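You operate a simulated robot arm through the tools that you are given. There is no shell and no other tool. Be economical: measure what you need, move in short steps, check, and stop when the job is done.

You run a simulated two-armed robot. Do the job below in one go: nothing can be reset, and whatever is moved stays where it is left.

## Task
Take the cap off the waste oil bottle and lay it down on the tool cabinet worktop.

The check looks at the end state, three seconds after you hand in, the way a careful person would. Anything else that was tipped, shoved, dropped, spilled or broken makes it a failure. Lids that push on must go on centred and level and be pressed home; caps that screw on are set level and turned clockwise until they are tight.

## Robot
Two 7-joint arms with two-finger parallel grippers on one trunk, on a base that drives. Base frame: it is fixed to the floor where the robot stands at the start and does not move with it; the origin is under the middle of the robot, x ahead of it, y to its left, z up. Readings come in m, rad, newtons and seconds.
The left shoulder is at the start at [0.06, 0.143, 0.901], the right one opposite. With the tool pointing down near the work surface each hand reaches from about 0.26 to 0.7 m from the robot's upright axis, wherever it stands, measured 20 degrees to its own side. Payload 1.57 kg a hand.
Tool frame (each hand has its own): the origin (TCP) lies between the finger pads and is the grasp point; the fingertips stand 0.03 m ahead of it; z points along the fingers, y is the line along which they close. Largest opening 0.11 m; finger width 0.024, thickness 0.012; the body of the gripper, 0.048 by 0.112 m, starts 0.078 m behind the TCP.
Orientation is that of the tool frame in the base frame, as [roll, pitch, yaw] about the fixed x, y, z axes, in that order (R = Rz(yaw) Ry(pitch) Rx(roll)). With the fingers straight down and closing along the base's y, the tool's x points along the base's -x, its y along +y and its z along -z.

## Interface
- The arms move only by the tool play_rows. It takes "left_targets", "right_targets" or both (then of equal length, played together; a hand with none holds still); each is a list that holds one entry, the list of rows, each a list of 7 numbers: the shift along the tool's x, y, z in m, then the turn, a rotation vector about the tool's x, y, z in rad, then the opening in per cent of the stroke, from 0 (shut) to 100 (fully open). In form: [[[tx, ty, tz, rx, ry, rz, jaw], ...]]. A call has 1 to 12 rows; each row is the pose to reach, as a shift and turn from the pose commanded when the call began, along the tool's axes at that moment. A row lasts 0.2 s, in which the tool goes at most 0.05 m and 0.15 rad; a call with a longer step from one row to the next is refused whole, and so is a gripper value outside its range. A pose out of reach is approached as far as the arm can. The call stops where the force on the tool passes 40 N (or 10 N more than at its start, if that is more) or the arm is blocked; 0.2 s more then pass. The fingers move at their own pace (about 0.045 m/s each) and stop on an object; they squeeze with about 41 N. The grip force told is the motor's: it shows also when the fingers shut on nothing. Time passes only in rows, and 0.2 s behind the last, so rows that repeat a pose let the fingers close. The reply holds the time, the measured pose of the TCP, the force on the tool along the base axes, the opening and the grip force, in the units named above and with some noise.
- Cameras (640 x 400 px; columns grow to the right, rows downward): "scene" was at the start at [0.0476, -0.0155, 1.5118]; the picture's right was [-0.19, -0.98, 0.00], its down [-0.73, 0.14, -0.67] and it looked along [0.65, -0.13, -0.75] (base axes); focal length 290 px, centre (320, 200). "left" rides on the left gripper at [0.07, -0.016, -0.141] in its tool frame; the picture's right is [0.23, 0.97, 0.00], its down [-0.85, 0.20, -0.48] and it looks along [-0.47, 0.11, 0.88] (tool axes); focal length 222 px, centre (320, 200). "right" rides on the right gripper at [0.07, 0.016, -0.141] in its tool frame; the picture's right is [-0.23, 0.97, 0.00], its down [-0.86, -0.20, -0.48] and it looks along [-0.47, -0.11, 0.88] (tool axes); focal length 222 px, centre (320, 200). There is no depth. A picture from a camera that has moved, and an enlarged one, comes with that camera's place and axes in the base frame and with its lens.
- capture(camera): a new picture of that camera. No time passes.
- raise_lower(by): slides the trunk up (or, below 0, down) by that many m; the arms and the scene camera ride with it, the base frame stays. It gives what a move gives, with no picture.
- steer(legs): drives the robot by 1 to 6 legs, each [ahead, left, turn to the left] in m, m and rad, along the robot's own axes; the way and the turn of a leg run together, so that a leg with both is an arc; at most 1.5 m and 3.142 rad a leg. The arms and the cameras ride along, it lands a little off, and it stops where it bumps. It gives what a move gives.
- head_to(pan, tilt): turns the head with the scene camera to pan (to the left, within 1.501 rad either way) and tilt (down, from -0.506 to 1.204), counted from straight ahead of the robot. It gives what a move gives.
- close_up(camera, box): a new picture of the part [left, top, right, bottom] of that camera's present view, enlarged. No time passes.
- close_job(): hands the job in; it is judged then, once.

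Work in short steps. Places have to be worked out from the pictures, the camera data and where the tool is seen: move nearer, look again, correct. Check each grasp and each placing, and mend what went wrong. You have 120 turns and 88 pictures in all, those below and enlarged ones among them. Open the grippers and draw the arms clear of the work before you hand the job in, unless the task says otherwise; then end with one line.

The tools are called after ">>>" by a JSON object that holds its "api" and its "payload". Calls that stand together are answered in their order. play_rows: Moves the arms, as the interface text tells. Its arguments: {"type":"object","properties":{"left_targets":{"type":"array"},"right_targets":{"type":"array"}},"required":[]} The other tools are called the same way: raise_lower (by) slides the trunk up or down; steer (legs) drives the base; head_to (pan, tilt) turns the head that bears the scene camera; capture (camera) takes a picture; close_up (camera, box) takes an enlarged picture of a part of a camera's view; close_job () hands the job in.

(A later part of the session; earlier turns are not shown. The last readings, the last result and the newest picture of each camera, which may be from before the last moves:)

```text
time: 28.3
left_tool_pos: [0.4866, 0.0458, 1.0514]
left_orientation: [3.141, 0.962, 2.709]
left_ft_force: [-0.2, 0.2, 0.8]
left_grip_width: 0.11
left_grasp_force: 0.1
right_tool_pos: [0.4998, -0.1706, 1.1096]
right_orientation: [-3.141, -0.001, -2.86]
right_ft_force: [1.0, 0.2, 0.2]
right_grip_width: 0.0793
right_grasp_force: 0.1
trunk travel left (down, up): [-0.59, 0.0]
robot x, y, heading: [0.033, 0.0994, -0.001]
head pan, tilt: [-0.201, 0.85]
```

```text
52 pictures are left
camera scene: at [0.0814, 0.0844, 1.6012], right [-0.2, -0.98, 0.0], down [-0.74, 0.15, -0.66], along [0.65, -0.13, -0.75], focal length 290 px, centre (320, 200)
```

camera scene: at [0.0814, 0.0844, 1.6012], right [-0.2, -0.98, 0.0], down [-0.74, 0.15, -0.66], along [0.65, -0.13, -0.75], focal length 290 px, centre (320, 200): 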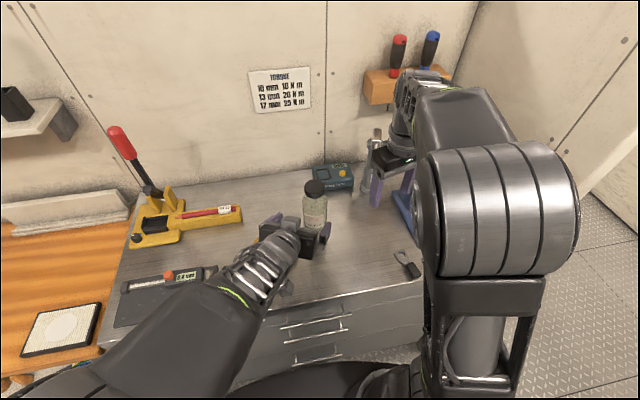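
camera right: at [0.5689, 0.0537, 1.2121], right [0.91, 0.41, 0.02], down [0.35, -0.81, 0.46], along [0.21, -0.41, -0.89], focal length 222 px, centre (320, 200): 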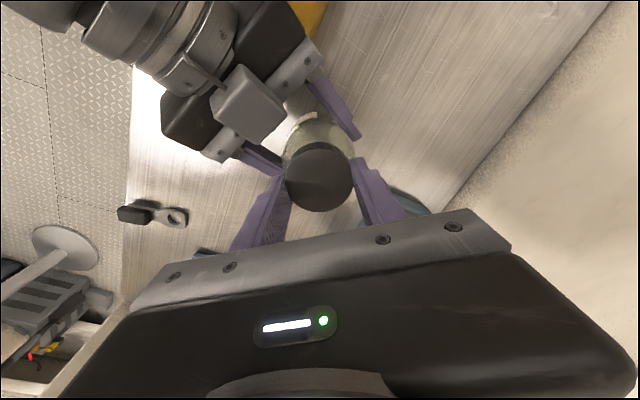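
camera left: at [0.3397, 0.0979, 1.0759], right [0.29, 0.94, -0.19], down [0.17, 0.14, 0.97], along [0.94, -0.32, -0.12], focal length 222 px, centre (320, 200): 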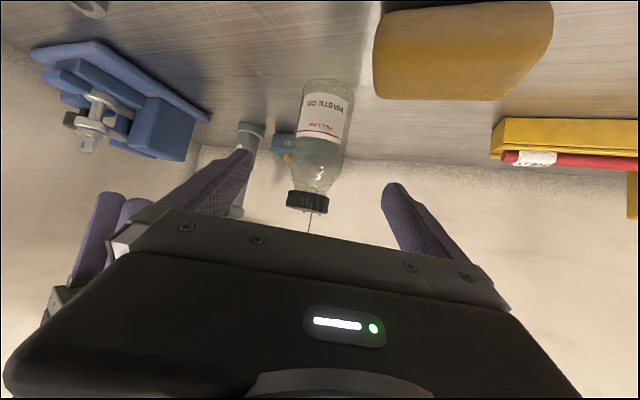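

Now I swing the left hand round to point from the left (yaw −60°), keeping about 15 cm from the bottle.

>>> {"api": "play_rows", "payload": {"left_targets": [[[-0.008, 0.02, -0.02, 0, 0, 0, 100], [-0.012, 0.04, -0.02, 0.08, 0, 0.056, 100], [-0.015, 0.055, -0.015, 0.18, 0, 0.126, 100], [-0.0155, 0.065, -0.005, 0.28, 0, 0.197, 100], [-0.0155, 0.073, 0.005, 0.38, 0, 0.267, 100], [-0.0155, 0.073, 0.0134, 0.5, 0, 0.351, 100]]]}}

>>> {"api": "capture", "payload": {"camera": "left"}}

>>> {"api": "capture", "payload": {"camera": "scene"}}

```text
time: 29.7
left_tool_pos: [0.5381, 0.1036, 1.0574]
left_orientation: [3.14, 0.959, 2.093]
left_ft_force: [0.4, -0.1, 0.1]
left_grip_width: 0.1099
left_grasp_force: 0.1
right_tool_pos: [0.5015, -0.1707, 1.1096]
right_orientation: [-3.141, 0.0, -2.86]
right_ft_force: [-0.6, -0.1, 0.9]
right_grip_width: 0.079
right_grasp_force: 0.1
trunk travel left (down, up): [-0.59, 0.0]
robot x, y, heading: [0.0375, 0.0981, 0.001]
head pan, tilt: [-0.201, 0.85]
```

```text
51 pictures are left
camera left: at [0.4459, 0.2316, 1.081], right [0.78, 0.6, -0.19], down [0.22, 0.01, 0.97], along [0.59, -0.8, -0.12], focal length 222 px, centre (320, 200)
```

left: 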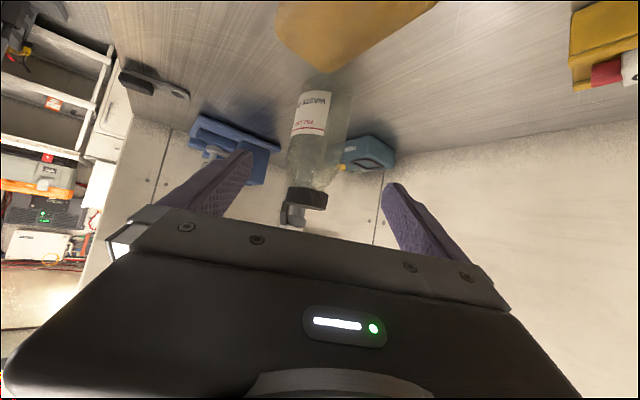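

```text
50 pictures are left
camera scene: at [0.0834, 0.0829, 1.6011], right [-0.2, -0.98, 0.0], down [-0.74, 0.15, -0.66], along [0.65, -0.13, -0.75], focal length 290 px, centre (320, 200)
```

scene: 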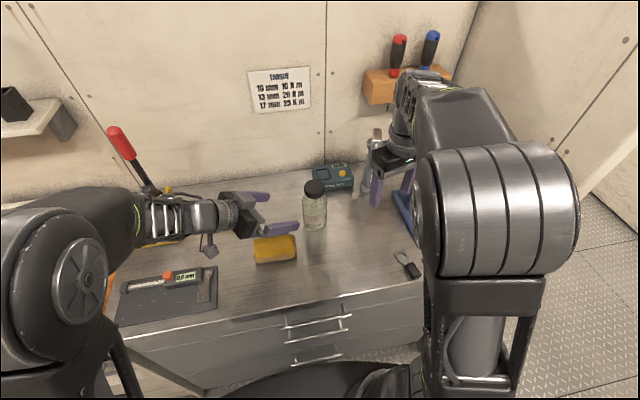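

The left elbow is now well clear. Bottle is nearly centred; I advance with a 3 mm correction and check.

>>> {"api": "play_rows", "payload": {"left_targets": [[[0, -0.003, 0.03, 0, 0, 0, 100], [0, -0.003, 0.06, 0, 0, 0, 100], [0, -0.003, 0.09, 0, 0, 0, 100], [0, -0.003, 0.115, 0, 0, 0, 100], [0, -0.003, 0.13, 0, 0, 0, 100]]]}}

>>> {"api": "capture", "payload": {"camera": "left"}}

>>> {"api": "close_up", "payload": {"camera": "scene", "box": [200, 150, 400, 290]}}

```text
time: 30.9
left_tool_pos: [0.587, 0.0097, 0.9835]
left_orientation: [3.141, 0.961, 2.095]
left_ft_force: [0.2, -0.7, 0.5]
left_grip_width: 0.11
left_grasp_force: 0.0
right_tool_pos: [0.5007, -0.1707, 1.1092]
right_orientation: [3.141, 0.0, -2.861]
right_ft_force: [0.7, -0.9, -1.0]
right_grip_width: 0.0793
right_grasp_force: 0.1
trunk travel left (down, up): [-0.59, 0.0]
robot x, y, heading: [0.0325, 0.1006, 0.001]
head pan, tilt: [-0.201, 0.85]
```

```text
49 pictures are left
camera left: at [0.495, 0.1368, 1.0063], right [0.78, 0.6, -0.19], down [0.22, 0.01, 0.98], along [0.59, -0.8, -0.12], focal length 222 px, centre (320, 200)
```

left: 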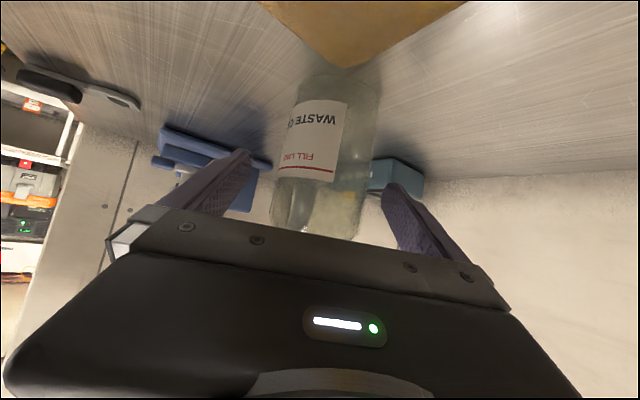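

```text
2.86 times, centred on (300, 220) of scene
camera zoom: at [0.0826, 0.0833, 1.6012], right [-0.2, -0.98, 0.0], down [-0.74, 0.15, -0.66], along [0.65, -0.13, -0.75], focal length 830 px, centre (377, 143)
```

zoom: 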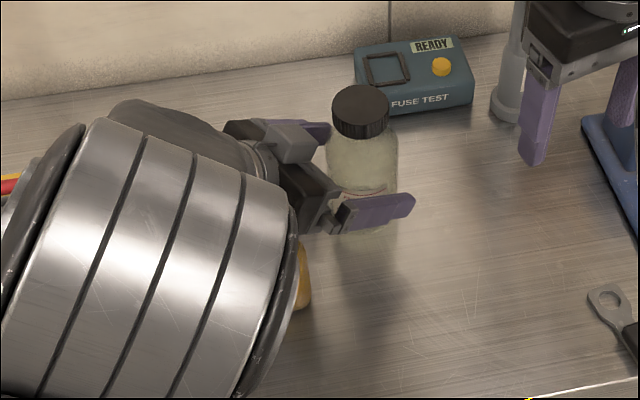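

Centred; I advance the last 1.5 cm and close on the bottle.

>>> {"api": "play_rows", "payload": {"left_targets": [[[0, 0, 0.008, 0, 0, 0, 100], [0, 0, 0.015, 0, 0, 0, 100], [0, 0, 0.015, 0, 0, 0, 65], [0, 0, 0.015, 0, 0, 0, 50], [0, 0, 0.015, 0, 0, 0, 40], [0, 0, 0.015, 0, 0, 0, 40], [0, 0, 0.015, 0, 0, 0, 40]]]}}

>>> {"api": "capture", "payload": {"camera": "right"}}

>>> {"api": "capture", "payload": {"camera": "scene"}}

```text
time: 32.5
left_tool_pos: [0.5941, -0.001, 0.9748]
left_orientation: [3.14, 0.96, 2.093]
left_ft_force: [0.4, -0.4, 1.0]
left_grip_width: 0.0707
left_grasp_force: 36.8
right_tool_pos: [0.5018, -0.1697, 1.1101]
right_orientation: [-3.141, -0.001, -2.863]
right_ft_force: [-0.3, 0.2, -0.2]
right_grip_width: 0.0794
right_grasp_force: 0.0
trunk travel left (down, up): [-0.59, 0.0]
robot x, y, heading: [0.0362, 0.0993, -0.002]
head pan, tilt: [-0.201, 0.85]
```

```text
47 pictures are left
camera right: at [0.4296, -0.1735, 1.2497], right [-0.05, 1.0, 0.0], down [0.88, 0.04, 0.48], along [0.48, 0.02, -0.88], focal length 222 px, centre (320, 200)
```

right: 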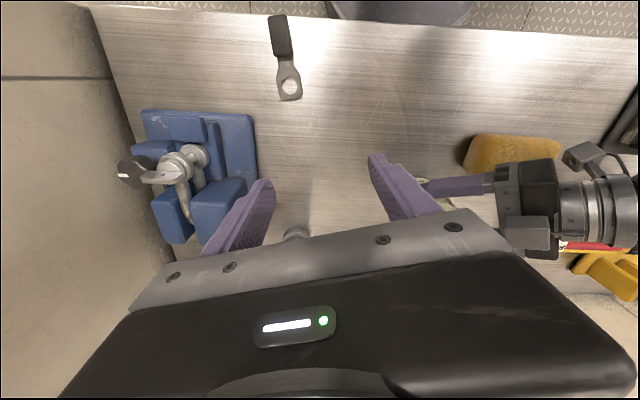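

```text
46 pictures are left
camera scene: at [0.0824, 0.0836, 1.6012], right [-0.2, -0.98, 0.0], down [-0.74, 0.15, -0.66], along [0.65, -0.13, -0.75], focal length 290 px, centre (320, 200)
```

scene: 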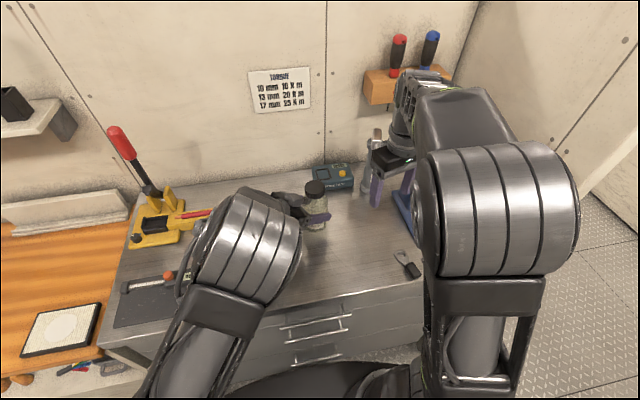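

Bottle gripped (0.0707 m). Now I pre-turn the right hand clockwise by 1.8 rad and bring it over the cap at TCP z≈1.105, below its stretch limit.

>>> {"api": "play_rows", "payload": {"right_targets": [[[0, 0, 0, 0, 0, 0.15, 72], [0, 0, 0, 0, 0, 0.3, 72], [0, 0, 0, 0, 0, 0.45, 72], [0, 0, 0, 0, 0, 0.6, 72], [0, 0, 0, 0, 0, 0.75, 72], [-0.02, 0.019, 0, 0, 0, 0.9, 72], [-0.04, 0.039, 0, 0, 0, 1.05, 72], [-0.065, 0.062, 0.0, 0, 0, 1.2, 72], [-0.09, 0.085, 0.0, 0, 0, 1.35, 72], [-0.11, 0.106, 0, 0, 0, 1.5, 72], [-0.13, 0.125, 0.003, 0, 0, 1.65, 72], [-0.139, 0.1335, 0.005, 0, 0, 1.8, 72]]]}}

>>> {"api": "capture", "payload": {"camera": "right"}}

>>> {"api": "capture", "payload": {"camera": "scene"}}

```text
time: 35.1
left_tool_pos: [0.5977, 0.0141, 0.9694]
left_orientation: [-3.133, 0.95, 2.13]
left_ft_force: [-3.1, -2.0, 8.6]
left_grip_width: 0.0705
left_grasp_force: 41.7
right_tool_pos: [0.5973, -0.0014, 1.1144]
right_orientation: [3.125, -0.025, 1.617]
right_ft_force: [-0.2, 0.2, -0.6]
right_grip_width: 0.0793
right_grasp_force: 0.1
trunk travel left (down, up): [-0.59, 0.0]
robot x, y, heading: [0.0357, 0.1024, 0.004]
head pan, tilt: [-0.201, 0.85]
```

```text
45 pictures are left
camera right: at [0.6085, 0.0652, 1.2564], right [0.98, -0.18, 0.01], down [-0.17, -0.88, 0.45], along [-0.07, -0.45, -0.89], focal length 222 px, centre (320, 200)
```

right: 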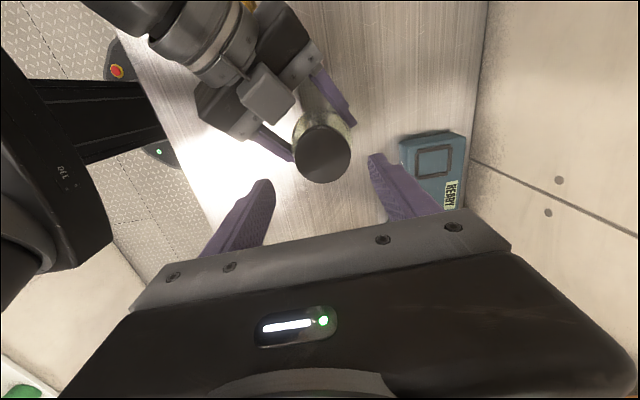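

```text
44 pictures are left
camera scene: at [0.0812, 0.0838, 1.6009], right [-0.2, -0.98, 0.0], down [-0.74, 0.15, -0.66], along [0.65, -0.13, -0.75], focal length 290 px, centre (320, 200)
```

scene: 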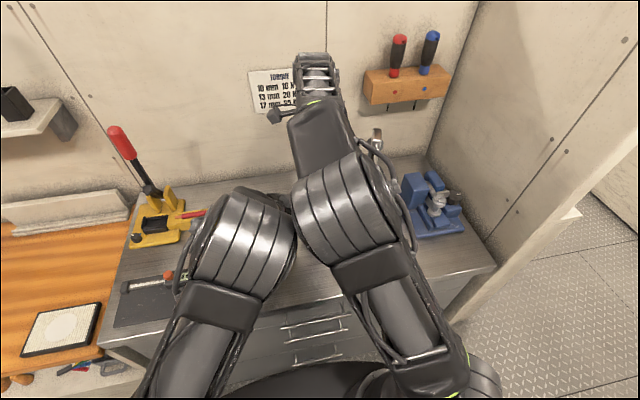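

The elbows touched again and pushed the left hand (and bottle) about 1.5 cm. I back the right hand off to the right at once so the left hand springs back.

>>> {"api": "play_rows", "payload": {"right_targets": [[[-0.033, -0.009, 0, 0, 0, 0, 72], [-0.066, -0.018, 0, 0, 0, 0, 72], [-0.099, -0.027, 0.0, 0, 0, 0, 72], [-0.132, -0.036, 0.0, 0, 0, 0, 72], [-0.165, -0.045, 0, 0, 0, 0, 72]]]}}

>>> {"api": "capture", "payload": {"camera": "scene"}}

>>> {"api": "capture", "payload": {"camera": "left"}}

```text
time: 36.3
left_tool_pos: [0.5934, -0.0023, 0.9742]
left_orientation: [3.139, 0.96, 2.09]
left_ft_force: [-0.6, -0.7, -0.9]
left_grip_width: 0.0702
left_grasp_force: 40.7
right_tool_pos: [0.559, -0.1688, 1.1041]
right_orientation: [3.141, 0.0, 1.622]
right_ft_force: [0.3, -0.7, 0.6]
right_grip_width: 0.0791
right_grasp_force: 0.1
trunk travel left (down, up): [-0.59, 0.0]
robot x, y, heading: [0.0347, 0.1012, 0.001]
head pan, tilt: [-0.201, 0.85]
```

```text
43 pictures are left
camera scene: at [0.0825, 0.0828, 1.6012], right [-0.2, -0.98, 0.0], down [-0.74, 0.15, -0.66], along [0.65, -0.13, -0.75], focal length 290 px, centre (320, 200)
```

scene: 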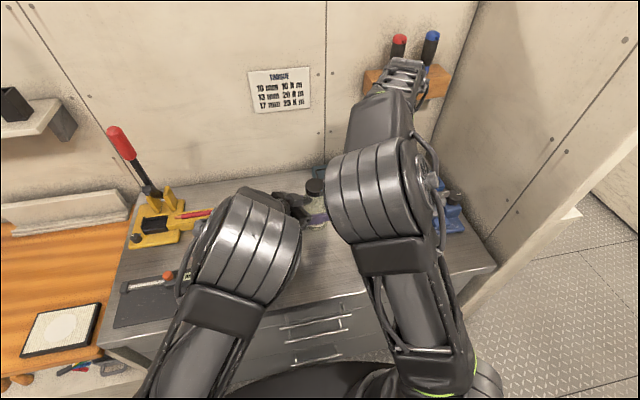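

```text
42 pictures are left
camera left: at [0.5015, 0.1252, 0.9981], right [0.78, 0.6, -0.18], down [0.22, 0.01, 0.98], along [0.59, -0.8, -0.12], focal length 222 px, centre (320, 200)
```

left: 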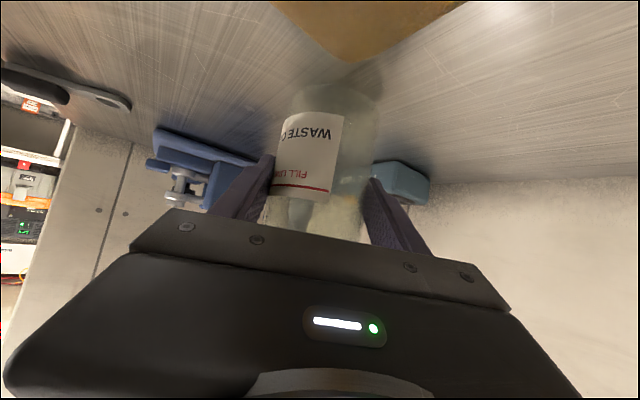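

The bottle came back to its place. Elbow y follows wrist y, so I'll hold the bottle with the left hand fully from the left (yaw −90°, flatter). First: open, retreat, and swing round.

>>> {"api": "play_rows", "payload": {"left_targets": [[[0, 0, 0, 0, 0, 0, 70], [0, 0, 0, 0, 0, 0, 100], [0, 0, 0, 0, 0, 0, 100], [0, 0, -0.03, 0, 0, 0, 100], [0, 0, -0.06, 0, 0, 0, 100], [0, 0, -0.095, 0, 0, 0, 100], [0, 0, -0.13, 0, 0, 0, 100], [0.002, 0.018, -0.133, 0.11, -0.022, 0.07, 100], [0.005, 0.036, -0.135, 0.22, -0.044, 0.14, 100], [0.008, 0.054, -0.136, 0.33, -0.066, 0.21, 100], [0.0103, 0.072, -0.1365, 0.442, -0.087, 0.282, 100]]]}}

>>> {"api": "capture", "payload": {"camera": "left"}}

>>> {"api": "capture", "payload": {"camera": "scene"}}

```text
time: 38.7
left_tool_pos: [0.5311, 0.0881, 1.0721]
left_orientation: [3.12, 1.033, 1.566]
left_ft_force: [-0.4, -0.1, -0.3]
left_grip_width: 0.1102
left_grasp_force: 0.1
left hand out of reach, approached as far as the arm can: row 10, 11
right_tool_pos: [0.5585, -0.167, 1.1045]
right_orientation: [-3.141, 0.0, 1.621]
right_ft_force: [1.2, -0.6, -1.1]
right_grip_width: 0.0792
right_grasp_force: 0.2
trunk travel left (down, up): [-0.59, 0.0]
robot x, y, heading: [0.0379, 0.1006, -0.007]
head pan, tilt: [-0.201, 0.85]
```

```text
41 pictures are left
camera left: at [0.5131, 0.2454, 1.084], right [0.97, 0.13, -0.18], down [0.19, -0.02, 0.98], along [0.12, -0.99, -0.05], focal length 222 px, centre (320, 200)
```

left: 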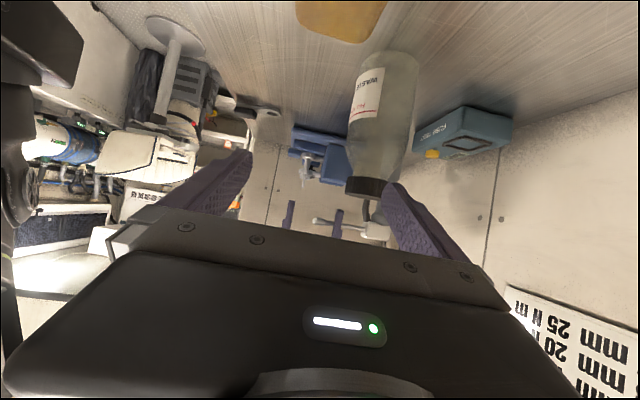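

```text
40 pictures are left
camera scene: at [0.0823, 0.0839, 1.6012], right [-0.2, -0.98, 0.0], down [-0.74, 0.15, -0.66], along [0.65, -0.13, -0.75], focal length 290 px, centre (320, 200)
```

scene: 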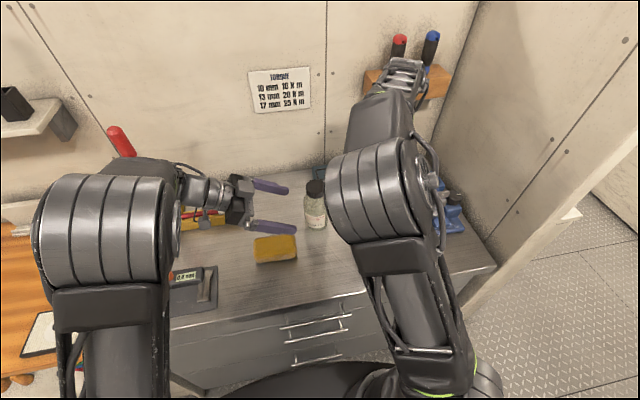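

The left hand stopped short of the target position, though the orientation is right and the elbow is far out. I try sliding it toward +x to line up with the bottle.

>>> {"api": "play_rows", "payload": {"left_targets": [[[0.006, 0.013, 0, 0, 0, 0, 100], [0.012, 0.026, 0, 0, 0, 0, 100], [0.018, 0.04, 0, 0, 0, 0, 100], [0.023, 0.055, 0, 0, 0, 0, 100]]]}}

```text
time: 39.7
left_tool_pos: [0.5352, 0.0688, 1.0718]
left_orientation: [3.133, 1.045, 1.567]
left_ft_force: [-0.6, -0.9, 0.1]
left_grip_width: 0.1101
left_grasp_force: 0.1
left hand out of reach, approached as far as the arm can: row 1, 2, 3, 4
right_tool_pos: [0.5598, -0.1677, 1.1035]
right_orientation: [3.141, 0.0, 1.622]
right_ft_force: [0.0, 0.5, 0.3]
right_grip_width: 0.0793
right_grasp_force: 0.1
trunk travel left (down, up): [-0.59, 0.0]
robot x, y, heading: [0.0357, 0.1003, 0.003]
head pan, tilt: [-0.201, 0.85]
```

At yaw −90° x is limited. I use yaw −70° instead: retreat a little first, then turn back 20° and take the pre-grasp spot.

>>> {"api": "play_rows", "payload": {"left_targets": [[[0, -0.01, -0.02, 0, 0, 0, 100], [0.01, -0.02, -0.04, 0, 0, 0, 100], [0.03, -0.02, -0.05, -0.1, 0, -0.058, 100], [0.05, -0.01, -0.05, -0.2, 0, -0.116, 100], [0.053, 0.0, -0.04, -0.302, 0, -0.175, 100], [0.053, 0.012, -0.03, -0.302, 0, -0.175, 100], [0.053, 0.021, -0.018, -0.302, 0, -0.175, 100]]]}}

>>> {"api": "capture", "payload": {"camera": "left"}}

```text
time: 41.3
left_tool_pos: [0.5558, 0.1111, 1.0366]
left_orientation: [3.136, 1.051, 1.918]
left_ft_force: [-0.2, -0.3, 0.9]
left_grip_width: 0.1102
left_grasp_force: 0.1
left hand out of reach, approached as far as the arm can: row 2
right_tool_pos: [0.5596, -0.1689, 1.1038]
right_orientation: [3.141, -0.001, 1.623]
right_ft_force: [-0.2, 0.2, 0.4]
right_grip_width: 0.0793
right_grasp_force: 0.0
trunk travel left (down, up): [-0.59, 0.0]
robot x, y, heading: [0.0357, 0.1049, -0.0]
head pan, tilt: [-0.201, 0.85]
```

```text
39 pictures are left
camera left: at [0.4872, 0.2544, 1.0453], right [0.88, 0.44, -0.2], down [0.19, 0.06, 0.98], along [0.44, -0.9, -0.03], focal length 222 px, centre (320, 200)
```

left: 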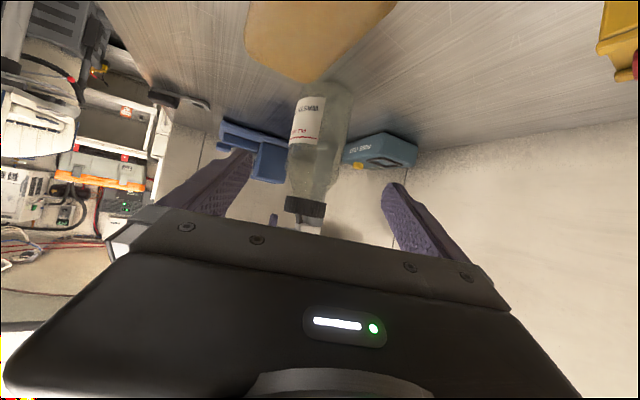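

Reached, bottle nearly centred. I advance with a 4 mm sideways correction and 1.5 cm higher, to keep the hand's camera off the sponge.

>>> {"api": "play_rows", "payload": {"left_targets": [[[-0.006, -0.002, 0.03, 0, 0, 0, 100], [-0.012, -0.004, 0.06, 0, 0, 0, 100], [-0.017, -0.004, 0.085, 0, 0, 0, 100], [-0.017, -0.004, 0.105, 0, 0, 0, 100], [-0.017, -0.004, 0.118, 0, 0, 0, 100]]]}}

>>> {"api": "capture", "payload": {"camera": "left"}}

>>> {"api": "capture", "payload": {"camera": "scene"}}

```text
time: 42.5
left_tool_pos: [0.5893, 0.0057, 0.9906]
left_orientation: [3.139, 1.049, 1.917]
left_ft_force: [0.3, 0.0, -0.5]
left_grip_width: 0.1098
left_grasp_force: 0.0
right_tool_pos: [0.5588, -0.1684, 1.1031]
right_orientation: [3.141, -0.001, 1.622]
right_ft_force: [0.6, 0.0, -0.4]
right_grip_width: 0.0793
right_grasp_force: 0.1
trunk travel left (down, up): [-0.59, 0.0]
robot x, y, heading: [0.0345, 0.0983, -0.002]
head pan, tilt: [-0.201, 0.85]
```

```text
38 pictures are left
camera left: at [0.5208, 0.1483, 1.0007], right [0.88, 0.44, -0.2], down [0.19, 0.06, 0.98], along [0.44, -0.9, -0.03], focal length 222 px, centre (320, 200)
```

left: 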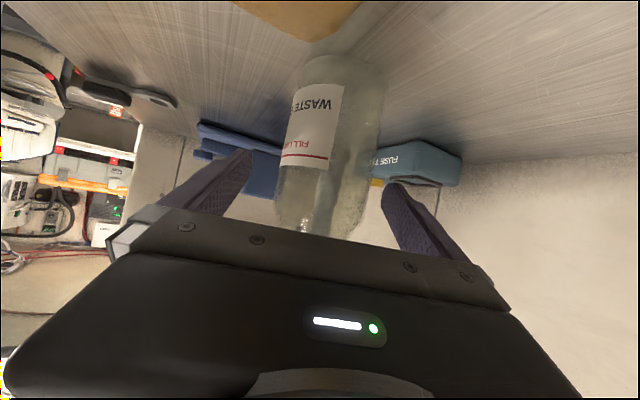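

```text
37 pictures are left
camera scene: at [0.0826, 0.0833, 1.6012], right [-0.2, -0.98, 0.0], down [-0.74, 0.15, -0.66], along [0.65, -0.13, -0.75], focal length 290 px, centre (320, 200)
```

scene: 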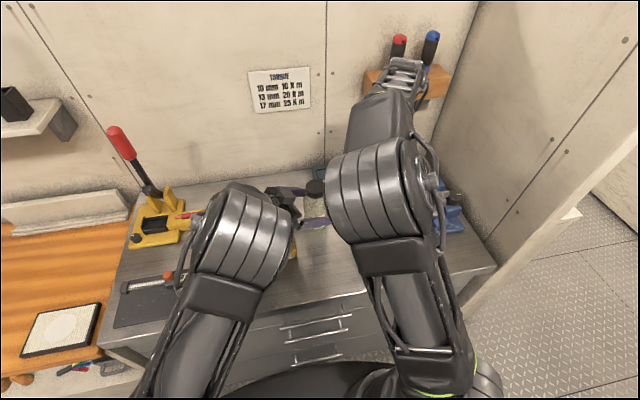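

Left hand needs +3 mm sideways and about 1 cm more; then I close it. In the same call I turn the right hand back counter-clockwise and retract it a bit, to bring its elbow outward.

>>> {"api": "play_rows", "payload": {"left_targets": [[[0, 0.003, 0.005, 0, 0, 0, 100], [0, 0.003, 0.011, 0, 0, 0, 100], [0, 0.003, 0.011, 0, 0, 0, 65], [0, 0.003, 0.011, 0, 0, 0, 50], [0, 0.003, 0.011, 0, 0, 0, 40], [0, 0.003, 0.011, 0, 0, 0, 40], [0, 0.003, 0.011, 0, 0, 0, 40], [0, 0.003, 0.011, 0, 0, 0, 40], [0, 0.003, 0.011, 0, 0, 0, 40], [0, 0.003, 0.011, 0, 0, 0, 40], [0, 0.003, 0.011, 0, 0, 0, 40], [0, 0.003, 0.011, 0, 0, 0, 40]]], "right_targets": [[[0, -0.02, 0, 0, 0, -0.15, 72], [0, -0.04, 0, 0, 0, -0.3, 72], [0, -0.06, 0, 0, 0, -0.45, 72], [0, -0.08, 0, 0, 0, -0.6, 72], [-0.01, -0.1, 0, 0, 0, -0.75, 72], [-0.02, -0.12, 0, 0, 0, -0.9, 72], [-0.03, -0.13, 0, 0, 0, -1.05, 72], [-0.03, -0.13, 0, 0, 0, -1.2, 72], [-0.03, -0.13, 0, 0, 0, -1.35, 72], [-0.03, -0.13, 0, 0, 0, -1.5, 72], [-0.03, -0.13, 0, 0, 0, -1.65, 72], [-0.03, -0.13, 0, 0, 0, -1.8, 72]]]}}

>>> {"api": "capture", "payload": {"camera": "scene"}}

```text
time: 45.1
left_tool_pos: [0.5955, -0.0031, 0.9858]
left_orientation: [3.141, 1.048, 1.919]
left_ft_force: [-0.3, -0.1, 0.8]
left_grip_width: 0.0702
left_grasp_force: 40.8
right_tool_pos: [0.4322, -0.2056, 1.1047]
right_orientation: [-3.141, -0.001, -2.858]
right_ft_force: [-1.3, 0.8, 0.3]
right_grip_width: 0.0792
right_grasp_force: 0.0
trunk travel left (down, up): [-0.59, 0.0]
robot x, y, heading: [0.0334, 0.0983, 0.004]
head pan, tilt: [-0.201, 0.85]
```

```text
36 pictures are left
camera scene: at [0.0822, 0.0836, 1.6012], right [-0.2, -0.98, 0.0], down [-0.74, 0.15, -0.66], along [0.65, -0.13, -0.75], focal length 290 px, centre (320, 200)
```

scene: 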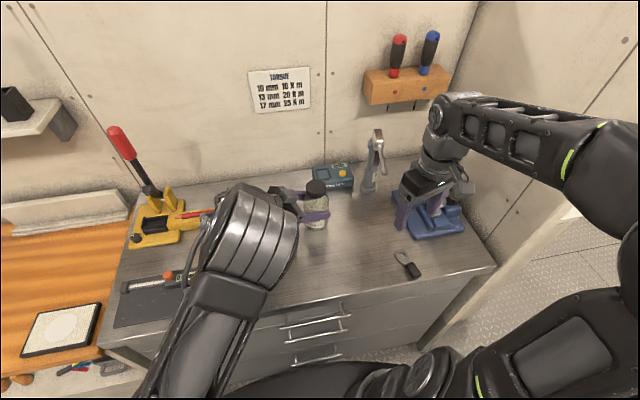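

Right elbow is now far outward and the bottle is gripped. I bring the right hand ~70% of the way toward the cap at the same height and check the elbow.

>>> {"api": "play_rows", "payload": {"right_targets": [[[-0.025, 0.017, 0, 0, 0, 0.05, 72], [-0.05, 0.035, 0, 0, 0, 0.1, 72], [-0.075, 0.052, 0, 0, 0, 0.15, 72], [-0.1, 0.069, 0, 0, 0, 0.2, 72], [-0.125, 0.087, 0, 0, 0, 0.25, 68], [-0.15, 0.104, 0, 0, 0, 0.3, 64]]]}}

>>> {"api": "capture", "payload": {"camera": "scene"}}

>>> {"api": "capture", "payload": {"camera": "right"}}

```text
time: 46.5
left_tool_pos: [0.5959, -0.0022, 0.9854]
left_orientation: [3.141, 1.049, 1.918]
left_ft_force: [0.5, 0.3, 1.6]
left_grip_width: 0.0702
left_grasp_force: 40.8
right_tool_pos: [0.5456, -0.0665, 1.103]
right_orientation: [-3.139, -0.001, 3.121]
right_ft_force: [1.0, -0.3, -0.3]
right_grip_width: 0.0704
right_grasp_force: 0.0
trunk travel left (down, up): [-0.59, 0.0]
robot x, y, heading: [0.0354, 0.103, -0.0]
head pan, tilt: [-0.201, 0.85]
```

```text
35 pictures are left
camera scene: at [0.0826, 0.0842, 1.6012], right [-0.2, -0.98, 0.0], down [-0.74, 0.15, -0.66], along [0.65, -0.13, -0.75], focal length 290 px, centre (320, 200)
```

scene: 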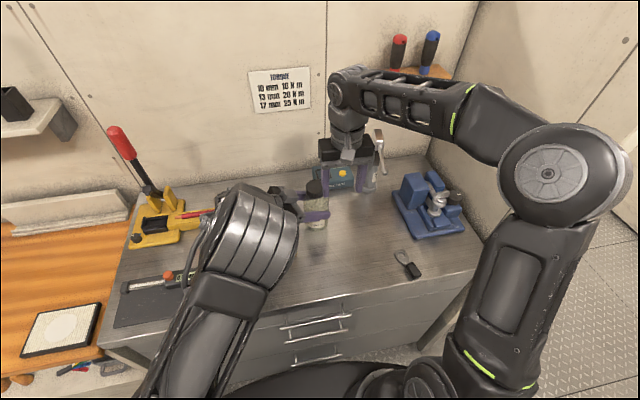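

```text
34 pictures are left
camera right: at [0.478, -0.0474, 1.2441], right [0.25, 0.97, 0.0], down [0.85, -0.22, 0.48], along [0.46, -0.12, -0.88], focal length 222 px, centre (320, 200)
```

right: 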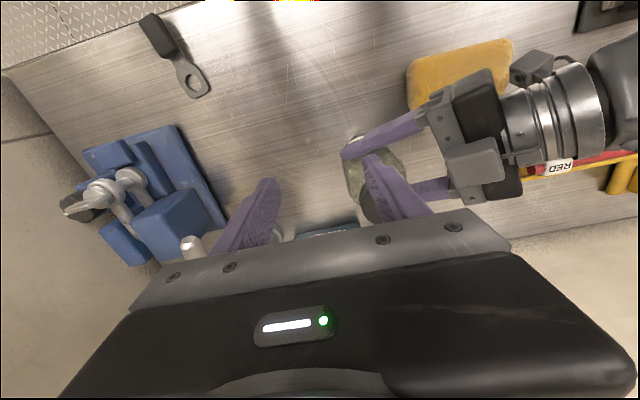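

Excellent: the elbow is well out to the right now. I finish the move to above the cap with a small clockwise turn.

>>> {"api": "play_rows", "payload": {"right_targets": [[[-0.012, 0.016, -0.002, 0, 0, 0.1, 68], [-0.025, 0.032, -0.002, 0, 0, 0.2, 70], [-0.037, 0.048, -0.002, 0, 0, 0.3, 70], [-0.0498, 0.064, -0.002, 0, 0, 0.4, 70]]]}}

>>> {"api": "capture", "payload": {"camera": "right"}}

>>> {"api": "capture", "payload": {"camera": "scene"}}

```text
time: 47.5
left_tool_pos: [0.5952, -0.0026, 0.9866]
left_orientation: [3.14, 1.05, 1.92]
left_ft_force: [1.1, -0.4, 2.4]
left_grip_width: 0.0703
left_grasp_force: 41.1
right_tool_pos: [0.5988, -0.0026, 1.1072]
right_orientation: [-3.141, 0.0, 2.722]
right_ft_force: [0.3, 0.6, -0.6]
right_grip_width: 0.0772
right_grasp_force: 0.0
trunk travel left (down, up): [-0.59, 0.0]
robot x, y, heading: [0.0376, 0.0995, -0.001]
head pan, tilt: [-0.201, 0.85]
```

```text
33 pictures are left
camera right: at [0.5427, 0.0414, 1.2466], right [0.61, 0.8, 0.0], down [0.7, -0.53, 0.48], along [0.38, -0.29, -0.88], focal length 222 px, centre (320, 200)
```

right: 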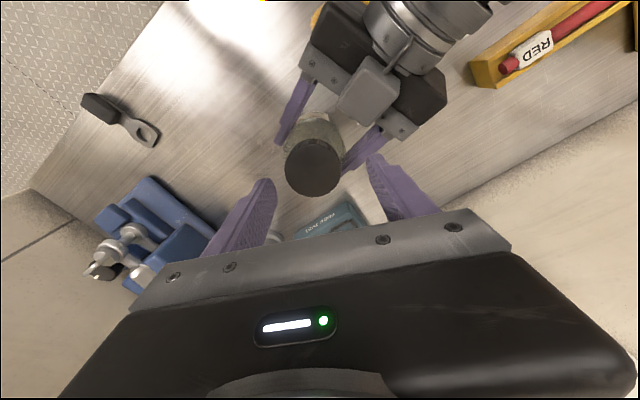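

```text
32 pictures are left
camera scene: at [0.0824, 0.0842, 1.6012], right [-0.2, -0.98, 0.0], down [-0.74, 0.15, -0.66], along [0.65, -0.13, -0.75], focal length 290 px, centre (320, 200)
```

scene: 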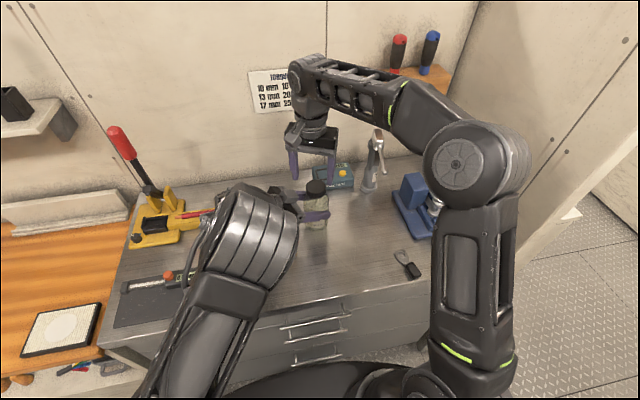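

Arms are well separated. Cap is 6 mm off toward −y of the tool; I correct this and descend to TCP z≈1.065.

>>> {"api": "play_rows", "payload": {"right_targets": [[[0.001, -0.003, 0, 0, 0, 0, 70], [0.0015, -0.006, 0.01, 0, 0, 0, 70], [0.0015, -0.006, 0.022, 0, 0, 0, 70], [0.0015, -0.006, 0.033, 0, 0, 0, 70], [0.0015, -0.006, 0.042, 0, 0, 0, 70]]]}}

>>> {"api": "capture", "payload": {"camera": "right"}}

>>> {"api": "capture", "payload": {"camera": "scene"}}

```text
time: 48.7
left_tool_pos: [0.5953, -0.001, 0.9857]
left_orientation: [3.14, 1.048, 1.918]
left_ft_force: [0.8, 1.0, 1.8]
left_grip_width: 0.0703
left_grasp_force: 40.7
right_tool_pos: [0.5952, -0.0058, 1.0634]
right_orientation: [-3.14, 0.0, 2.723]
right_ft_force: [-0.3, -0.9, 1.0]
right_grip_width: 0.0772
right_grasp_force: 0.0
trunk travel left (down, up): [-0.59, 0.0]
robot x, y, heading: [0.0326, 0.1005, 0.003]
head pan, tilt: [-0.201, 0.85]
```

```text
31 pictures are left
camera right: at [0.5383, 0.0366, 1.2041], right [0.6, 0.8, 0.0], down [0.7, -0.53, 0.48], along [0.38, -0.29, -0.88], focal length 222 px, centre (320, 200)
```

right: 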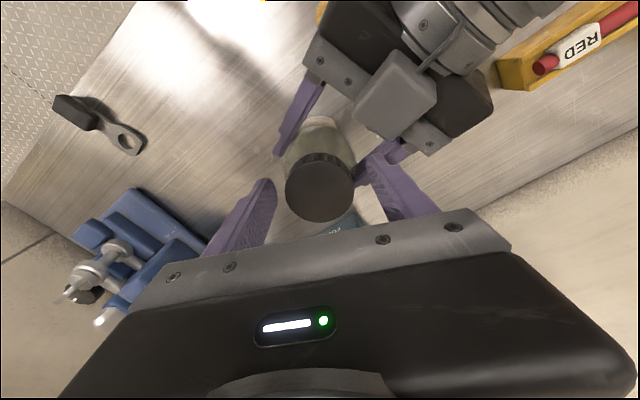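

```text
30 pictures are left
camera scene: at [0.0822, 0.0838, 1.6012], right [-0.2, -0.98, 0.0], down [-0.74, 0.15, -0.66], along [0.65, -0.13, -0.75], focal length 290 px, centre (320, 200)
```

scene: 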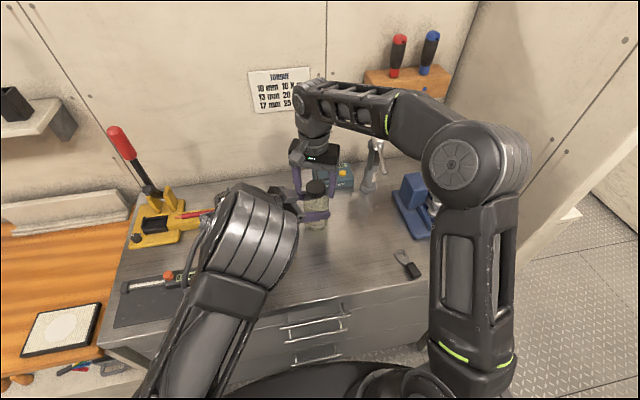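

Cap centred to about 1 mm. I close the right fingers on it.

>>> {"api": "play_rows", "payload": {"right_targets": [[[0, 0, 0, 0, 0, 0, 55], [0, 0, 0, 0, 0, 0, 40], [0, 0, 0, 0, 0, 0, 25], [0, 0, 0, 0, 0, 0, 25], [0, 0, 0, 0, 0, 0, 25]]]}}

```text
time: 49.9
left_tool_pos: [0.5952, -0.0023, 0.9868]
left_orientation: [3.138, 1.048, 1.918]
left_ft_force: [2.7, 5.0, 2.6]
left_grip_width: 0.0703
left_grasp_force: 41.4
right_tool_pos: [0.594, -0.0077, 1.0638]
right_orientation: [-3.141, 0.0, 2.721]
right_ft_force: [-3.7, -5.3, -0.1]
right_grip_width: 0.0497
right_grasp_force: 39.7
trunk travel left (down, up): [-0.59, 0.0]
robot x, y, heading: [0.0333, 0.1022, -0.003]
head pan, tilt: [-0.201, 0.85]
```

Cap gripped (0.0497 m), with about 6 N side load. I ease that off by 2 mm and turn the cap counter-clockwise by 0.6 rad to see how forces develop.

>>> {"api": "play_rows", "payload": {"right_targets": [[[0, -0.001, 0, 0, 0, 0, 25], [0, -0.002, 0, 0, 0, -0.15, 25], [0, -0.002, 0, 0, 0, -0.3, 25], [0, -0.002, 0, 0, 0, -0.45, 25], [0, -0.002, 0, 0, 0, -0.6, 25]]]}}

>>> {"api": "capture", "payload": {"camera": "right"}}

>>> {"api": "capture", "payload": {"camera": "left"}}

```text
time: 51.1
left_tool_pos: [0.5953, -0.0015, 0.9859]
left_orientation: [3.14, 1.05, 1.917]
left_ft_force: [-7.5, 10.3, 6.2]
left_grip_width: 0.0704
left_grasp_force: 40.6
right_tool_pos: [0.5933, -0.0094, 1.0645]
right_orientation: [-3.14, 0.003, -2.961]
right_ft_force: [8.1, -12.4, -2.8]
right_grip_width: 0.05
right_grasp_force: 40.7
trunk travel left (down, up): [-0.59, 0.0]
robot x, y, heading: [0.0344, 0.1041, -0.001]
head pan, tilt: [-0.201, 0.85]
```

```text
29 pictures are left
camera right: at [0.5224, -0.0059, 1.2047], right [0.05, 1.0, 0.0], down [0.88, -0.04, 0.48], along [0.48, -0.02, -0.88], focal length 222 px, centre (320, 200)
```

right: 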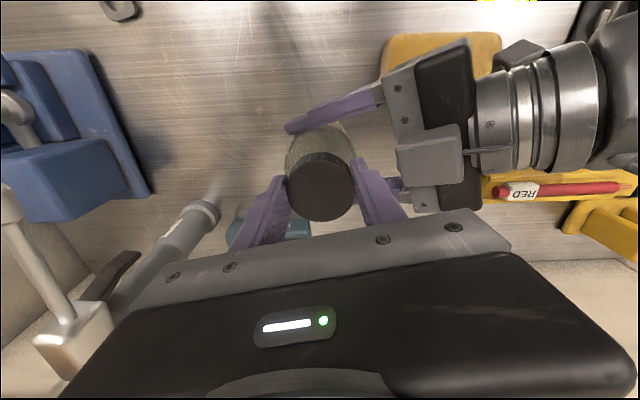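

```text
28 pictures are left
camera left: at [0.5265, 0.1409, 0.9954], right [0.88, 0.44, -0.2], down [0.19, 0.06, 0.98], along [0.44, -0.9, -0.03], focal length 222 px, centre (320, 200)
```

left: 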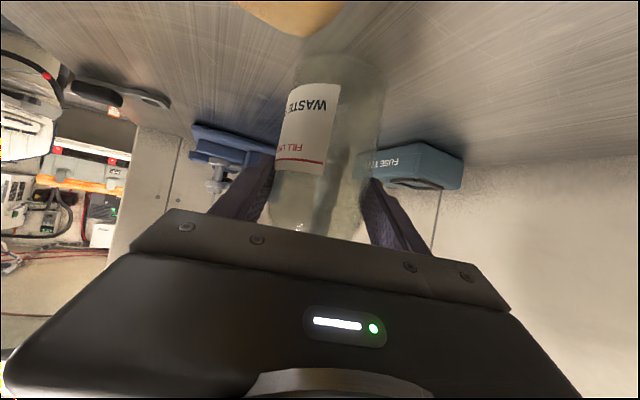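

The tool turned with the cap and the bottle's label did not turn. I shift ~2 mm to relieve the side load and continue turning another 0.75 rad with a slight rise.

>>> {"api": "play_rows", "payload": {"right_targets": [[[-0.001, -0.002, 0, 0, 0, 0, 25], [-0.001, -0.002, -0.0005, 0, 0, -0.15, 25], [-0.001, -0.002, -0.001, 0, 0, -0.3, 25], [-0.001, -0.002, -0.001, 0, 0, -0.45, 25], [-0.001, -0.002, -0.0015, 0, 0, -0.6, 25], [-0.001, -0.002, -0.002, 0, 0, -0.75, 25]]]}}

>>> {"api": "capture", "payload": {"camera": "scene"}}

```text
time: 52.5
left_tool_pos: [0.5955, -0.0015, 0.9851]
left_orientation: [3.137, 1.049, 1.918]
left_ft_force: [-9.3, 18.2, 11.4]
left_grip_width: 0.0702
left_grasp_force: 41.6
right_tool_pos: [0.5953, -0.0107, 1.066]
right_orientation: [-3.14, -0.003, -2.211]
right_ft_force: [9.1, -19.0, -11.8]
right_grip_width: 0.0497
right_grasp_force: 41.4
trunk travel left (down, up): [-0.59, 0.0]
robot x, y, heading: [0.0354, 0.1024, 0.001]
head pan, tilt: [-0.201, 0.85]
```

```text
27 pictures are left
camera scene: at [0.0825, 0.0836, 1.6011], right [-0.2, -0.98, 0.0], down [-0.74, 0.15, -0.66], along [0.65, -0.13, -0.75], focal length 290 px, centre (320, 200)
```

scene: 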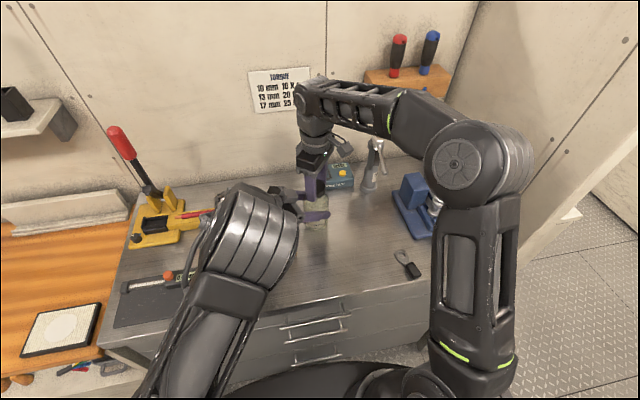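

Comparing with the cap's seen position (about y −0.005), the right hand is ~5 mm too far to −y and pressing down. I shift back (−2.5, +5, +2 mm in base axes) and read the force.

>>> {"api": "play_rows", "payload": {"right_targets": [[[-0.0012, 0.0025, -0.001, 0, 0, 0, 25], [-0.0025, 0.005, -0.002, 0, 0, 0, 25], [-0.0025, 0.005, -0.002, 0, 0, 0, 25]]]}}

>>> {"api": "capture", "payload": {"camera": "right"}}

```text
time: 53.3
left_tool_pos: [0.5956, -0.002, 0.9858]
left_orientation: [3.137, 1.049, 1.918]
left_ft_force: [-13.2, 22.1, 17.7]
left_grip_width: 0.0699
left_grasp_force: 40.1
right_tool_pos: [0.5933, -0.0091, 1.068]
right_orientation: [-3.138, -0.005, -2.214]
right_ft_force: [12.7, -21.9, -18.1]
right_grip_width: 0.05
right_grasp_force: 41.2
trunk travel left (down, up): [-0.59, 0.0]
robot x, y, heading: [0.0354, 0.0999, 0.006]
head pan, tilt: [-0.201, 0.85]
```

```text
26 pictures are left
camera right: at [0.5393, -0.0529, 1.2081], right [-0.64, 0.77, -0.01], down [0.67, 0.57, 0.47], along [0.37, 0.3, -0.88], focal length 222 px, centre (320, 200)
```

right: 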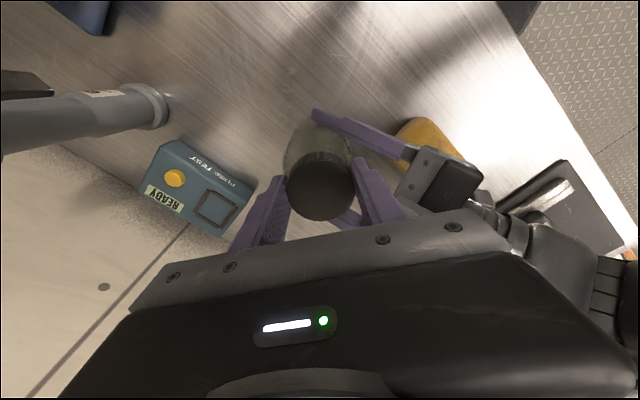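

The load rose, so the readings are forces felt by the tool: the true axis lies more toward +x/−y. I release the cap with a small opening and look, to re-centre cleanly.

>>> {"api": "play_rows", "payload": {"right_targets": [[[0, 0, 0.002, 0, 0, 0, 50], [0, 0, 0.002, 0, 0, 0, 58], [0, 0, 0.002, 0, 0, 0, 58]]]}}

>>> {"api": "capture", "payload": {"camera": "right"}}

>>> {"api": "close_up", "payload": {"camera": "scene", "box": [260, 140, 380, 240]}}

```text
time: 54.1
left_tool_pos: [0.5942, -0.0043, 0.985]
left_orientation: [3.141, 1.049, 1.918]
left_ft_force: [-1.8, -2.6, 5.1]
left_grip_width: 0.07
left_grasp_force: 41.3
right_tool_pos: [0.5918, -0.0036, 1.0673]
right_orientation: [3.14, 0.002, -2.211]
right_ft_force: [0.1, 0.2, 0.7]
right_grip_width: 0.064
right_grasp_force: 0.1
trunk travel left (down, up): [-0.59, 0.0]
robot x, y, heading: [0.0347, 0.0982, -0.002]
head pan, tilt: [-0.201, 0.85]
```

```text
25 pictures are left
camera right: at [0.5381, -0.0505, 1.2068], right [-0.65, 0.76, 0.0], down [0.67, 0.57, 0.48], along [0.37, 0.31, -0.88], focal length 222 px, centre (320, 200)
```

right: 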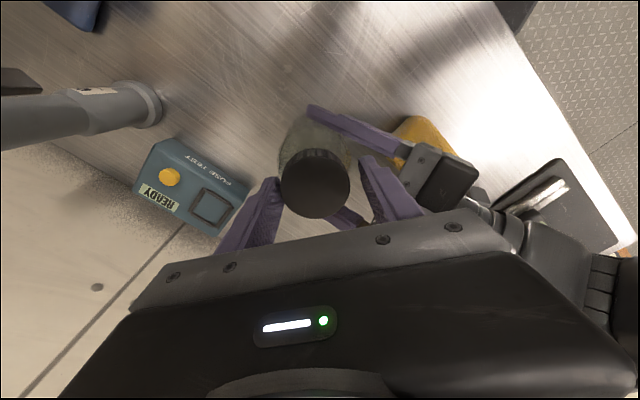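

```text
4.00 times, centred on (320, 190) of scene
camera zoom: at [0.0818, 0.0834, 1.6012], right [-0.2, -0.98, 0.0], down [-0.74, 0.15, -0.66], along [0.65, -0.13, -0.75], focal length 1161 px, centre (320, 240)
```

zoom: 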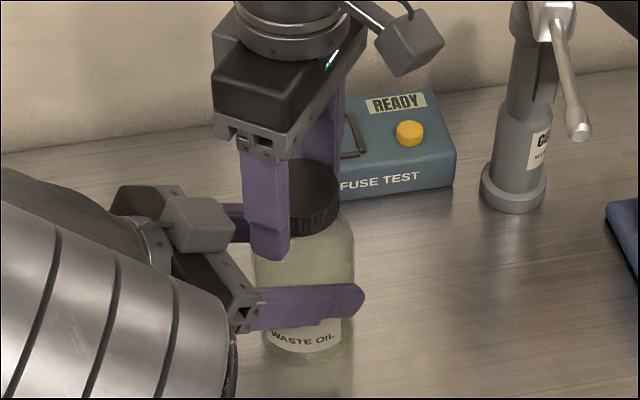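

Cap is ~3 mm off; I re-centre and swing the open fingers back clockwise by 1.5 rad for the next stroke.

>>> {"api": "play_rows", "payload": {"right_targets": [[[0, -0.003, 0.001, 0, 0, 0.1, 58], [0, -0.003, 0.002, 0, 0, 0.24, 58], [0, -0.003, 0.002, 0, 0, 0.38, 58], [0, -0.003, 0.002, 0, 0, 0.52, 58], [0, -0.003, 0.002, 0, 0, 0.66, 58], [0, -0.003, 0.002, 0, 0, 0.8, 58], [0, -0.003, 0.002, 0, 0, 0.94, 58], [0, -0.003, 0.002, 0, 0, 1.08, 58], [0, -0.003, 0.002, 0, 0, 1.22, 58], [0, -0.003, 0.002, 0, 0, 1.36, 58], [0, -0.003, 0.002, 0, 0, 1.5, 58]]]}}

>>> {"api": "capture", "payload": {"camera": "right"}}

```text
time: 56.5
left_tool_pos: [0.5961, -0.0029, 0.9859]
left_orientation: [-3.141, 1.048, 1.917]
left_ft_force: [0.1, -0.4, 2.4]
left_grip_width: 0.0701
left_grasp_force: 41.4
right_tool_pos: [0.5949, -0.0059, 1.0646]
right_orientation: [3.142, 0.001, 2.569]
right_ft_force: [0.0, -0.2, 0.3]
right_grip_width: 0.064
right_grasp_force: 0.1
trunk travel left (down, up): [-0.59, 0.0]
robot x, y, heading: [0.0331, 0.1014, 0.002]
head pan, tilt: [-0.201, 0.85]
```

```text
23 pictures are left
camera right: at [0.5457, 0.0454, 1.2047], right [0.72, 0.7, 0.0], down [0.61, -0.63, 0.48], along [0.33, -0.34, -0.88], focal length 222 px, centre (320, 200)
```

right: 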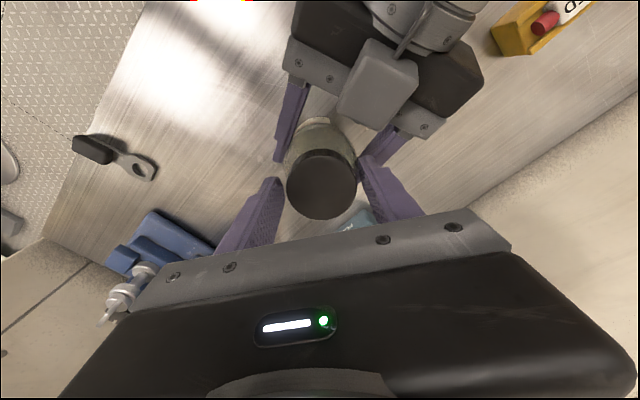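

Nearly centred. I nudge 1 mm, close on the cap and check the load.

>>> {"api": "play_rows", "payload": {"right_targets": [[[0.001, 0.001, 0, 0, 0, 0, 50], [0.001, 0.001, 0, 0, 0, 0, 35], [0.001, 0.001, 0, 0, 0, 0, 25], [0.001, 0.001, 0, 0, 0, 0, 25]]]}}

```text
time: 57.5
left_tool_pos: [0.5951, -0.0038, 0.987]
left_orientation: [3.137, 1.048, 1.917]
left_ft_force: [0.2, -0.2, 3.3]
left_grip_width: 0.0698
left_grasp_force: 41.2
right_tool_pos: [0.5955, -0.0057, 1.0653]
right_orientation: [-3.139, 0.001, 2.573]
right_ft_force: [1.0, 0.6, 0.2]
right_grip_width: 0.0505
right_grasp_force: 38.3
trunk travel left (down, up): [-0.59, 0.0]
robot x, y, heading: [0.0359, 0.0984, 0.002]
head pan, tilt: [-0.201, 0.85]
```

Clean grip with almost no side load. I turn counter-clockwise by 0.75 rad at constant position.

>>> {"api": "play_rows", "payload": {"right_targets": [[[0, 0, 0, 0, 0, -0.15, 25], [0, 0, 0, 0, 0, -0.3, 25], [0, 0, 0, 0, 0, -0.45, 25], [0, 0, 0, 0, 0, -0.6, 25], [0, 0, 0, 0, 0, -0.75, 25]]]}}

```text
time: 58.7
left_tool_pos: [0.5956, -0.0028, 0.9862]
left_orientation: [3.141, 1.048, 1.92]
left_ft_force: [-2.6, -0.4, 2.3]
left_grip_width: 0.0699
left_grasp_force: 41.0
right_tool_pos: [0.5961, -0.0062, 1.0663]
right_orientation: [3.141, -0.001, -2.959]
right_ft_force: [3.3, -0.7, 2.4]
right_grip_width: 0.0503
right_grasp_force: 41.1
trunk travel left (down, up): [-0.59, 0.0]
robot x, y, heading: [0.0351, 0.1017, 0.002]
head pan, tilt: [-0.201, 0.85]
```

Low load, cap pushing slightly upward (rising). I continue another 0.9 rad, rising 1.5 mm.

>>> {"api": "play_rows", "payload": {"right_targets": [[[-0.0008, 0, -0.0004, 0, 0, -0.15, 25], [-0.0008, 0, -0.0007, 0, 0, -0.3, 25], [-0.0008, 0, -0.001, 0, 0, -0.45, 25], [-0.0008, 0, -0.0012, 0, 0, -0.6, 25], [-0.0008, 0, -0.0014, 0, 0, -0.75, 25], [-0.0008, 0, -0.0015, 0, 0, -0.9, 25]]]}}

>>> {"api": "close_up", "payload": {"camera": "scene", "box": [260, 140, 380, 240]}}

```text
time: 60.1
left_tool_pos: [0.5959, -0.0031, 0.9849]
left_orientation: [-3.141, 1.048, 1.921]
left_ft_force: [1.5, 4.7, 1.0]
left_grip_width: 0.0699
left_grasp_force: 40.8
right_tool_pos: [0.5965, -0.0036, 1.0662]
right_orientation: [-3.141, 0.0, -2.056]
right_ft_force: [-1.9, -5.5, -0.7]
right_grip_width: 0.0503
right_grasp_force: 41.0
trunk travel left (down, up): [-0.59, 0.0]
robot x, y, heading: [0.0355, 0.101, -0.003]
head pan, tilt: [-0.201, 0.85]
```

```text
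4.00 times, centred on (320, 190) of scene
camera zoom: at [0.0823, 0.0836, 1.6011], right [-0.2, -0.98, 0.0], down [-0.74, 0.15, -0.66], along [0.65, -0.13, -0.75], focal length 1161 px, centre (320, 240)
```

zoom: 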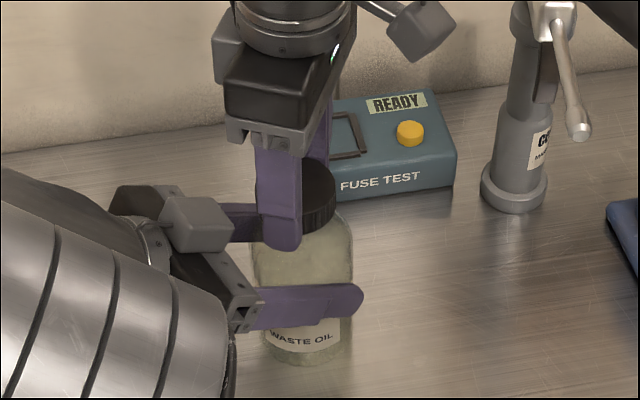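

Turned ~3 rad in all, label still steady. I continue 0.9 rad further the same way with a small correction.

>>> {"api": "play_rows", "payload": {"right_targets": [[[0.0012, 0, -0.0002, 0, 0, -0.15, 25], [0.0012, 0, -0.0003, 0, 0, -0.3, 25], [0.0012, 0, -0.0005, 0, 0, -0.45, 25], [0.0012, 0, -0.0006, 0, 0, -0.6, 25], [0.0012, 0, -0.0008, 0, 0, -0.75, 25], [0.0012, 0, -0.001, 0, 0, -0.9, 25]]]}}

```text
time: 61.5
left_tool_pos: [0.5959, -0.0018, 0.9847]
left_orientation: [3.141, 1.048, 1.917]
left_ft_force: [-0.9, 1.4, 0.2]
left_grip_width: 0.07
left_grasp_force: 41.1
right_tool_pos: [0.5944, -0.0065, 1.0668]
right_orientation: [-3.14, -0.001, -1.158]
right_ft_force: [1.3, -1.6, 0.2]
right_grip_width: 0.0505
right_grasp_force: 41.2
trunk travel left (down, up): [-0.59, 0.0]
robot x, y, heading: [0.0364, 0.1022, 0.002]
head pan, tilt: [-0.201, 0.85]
```

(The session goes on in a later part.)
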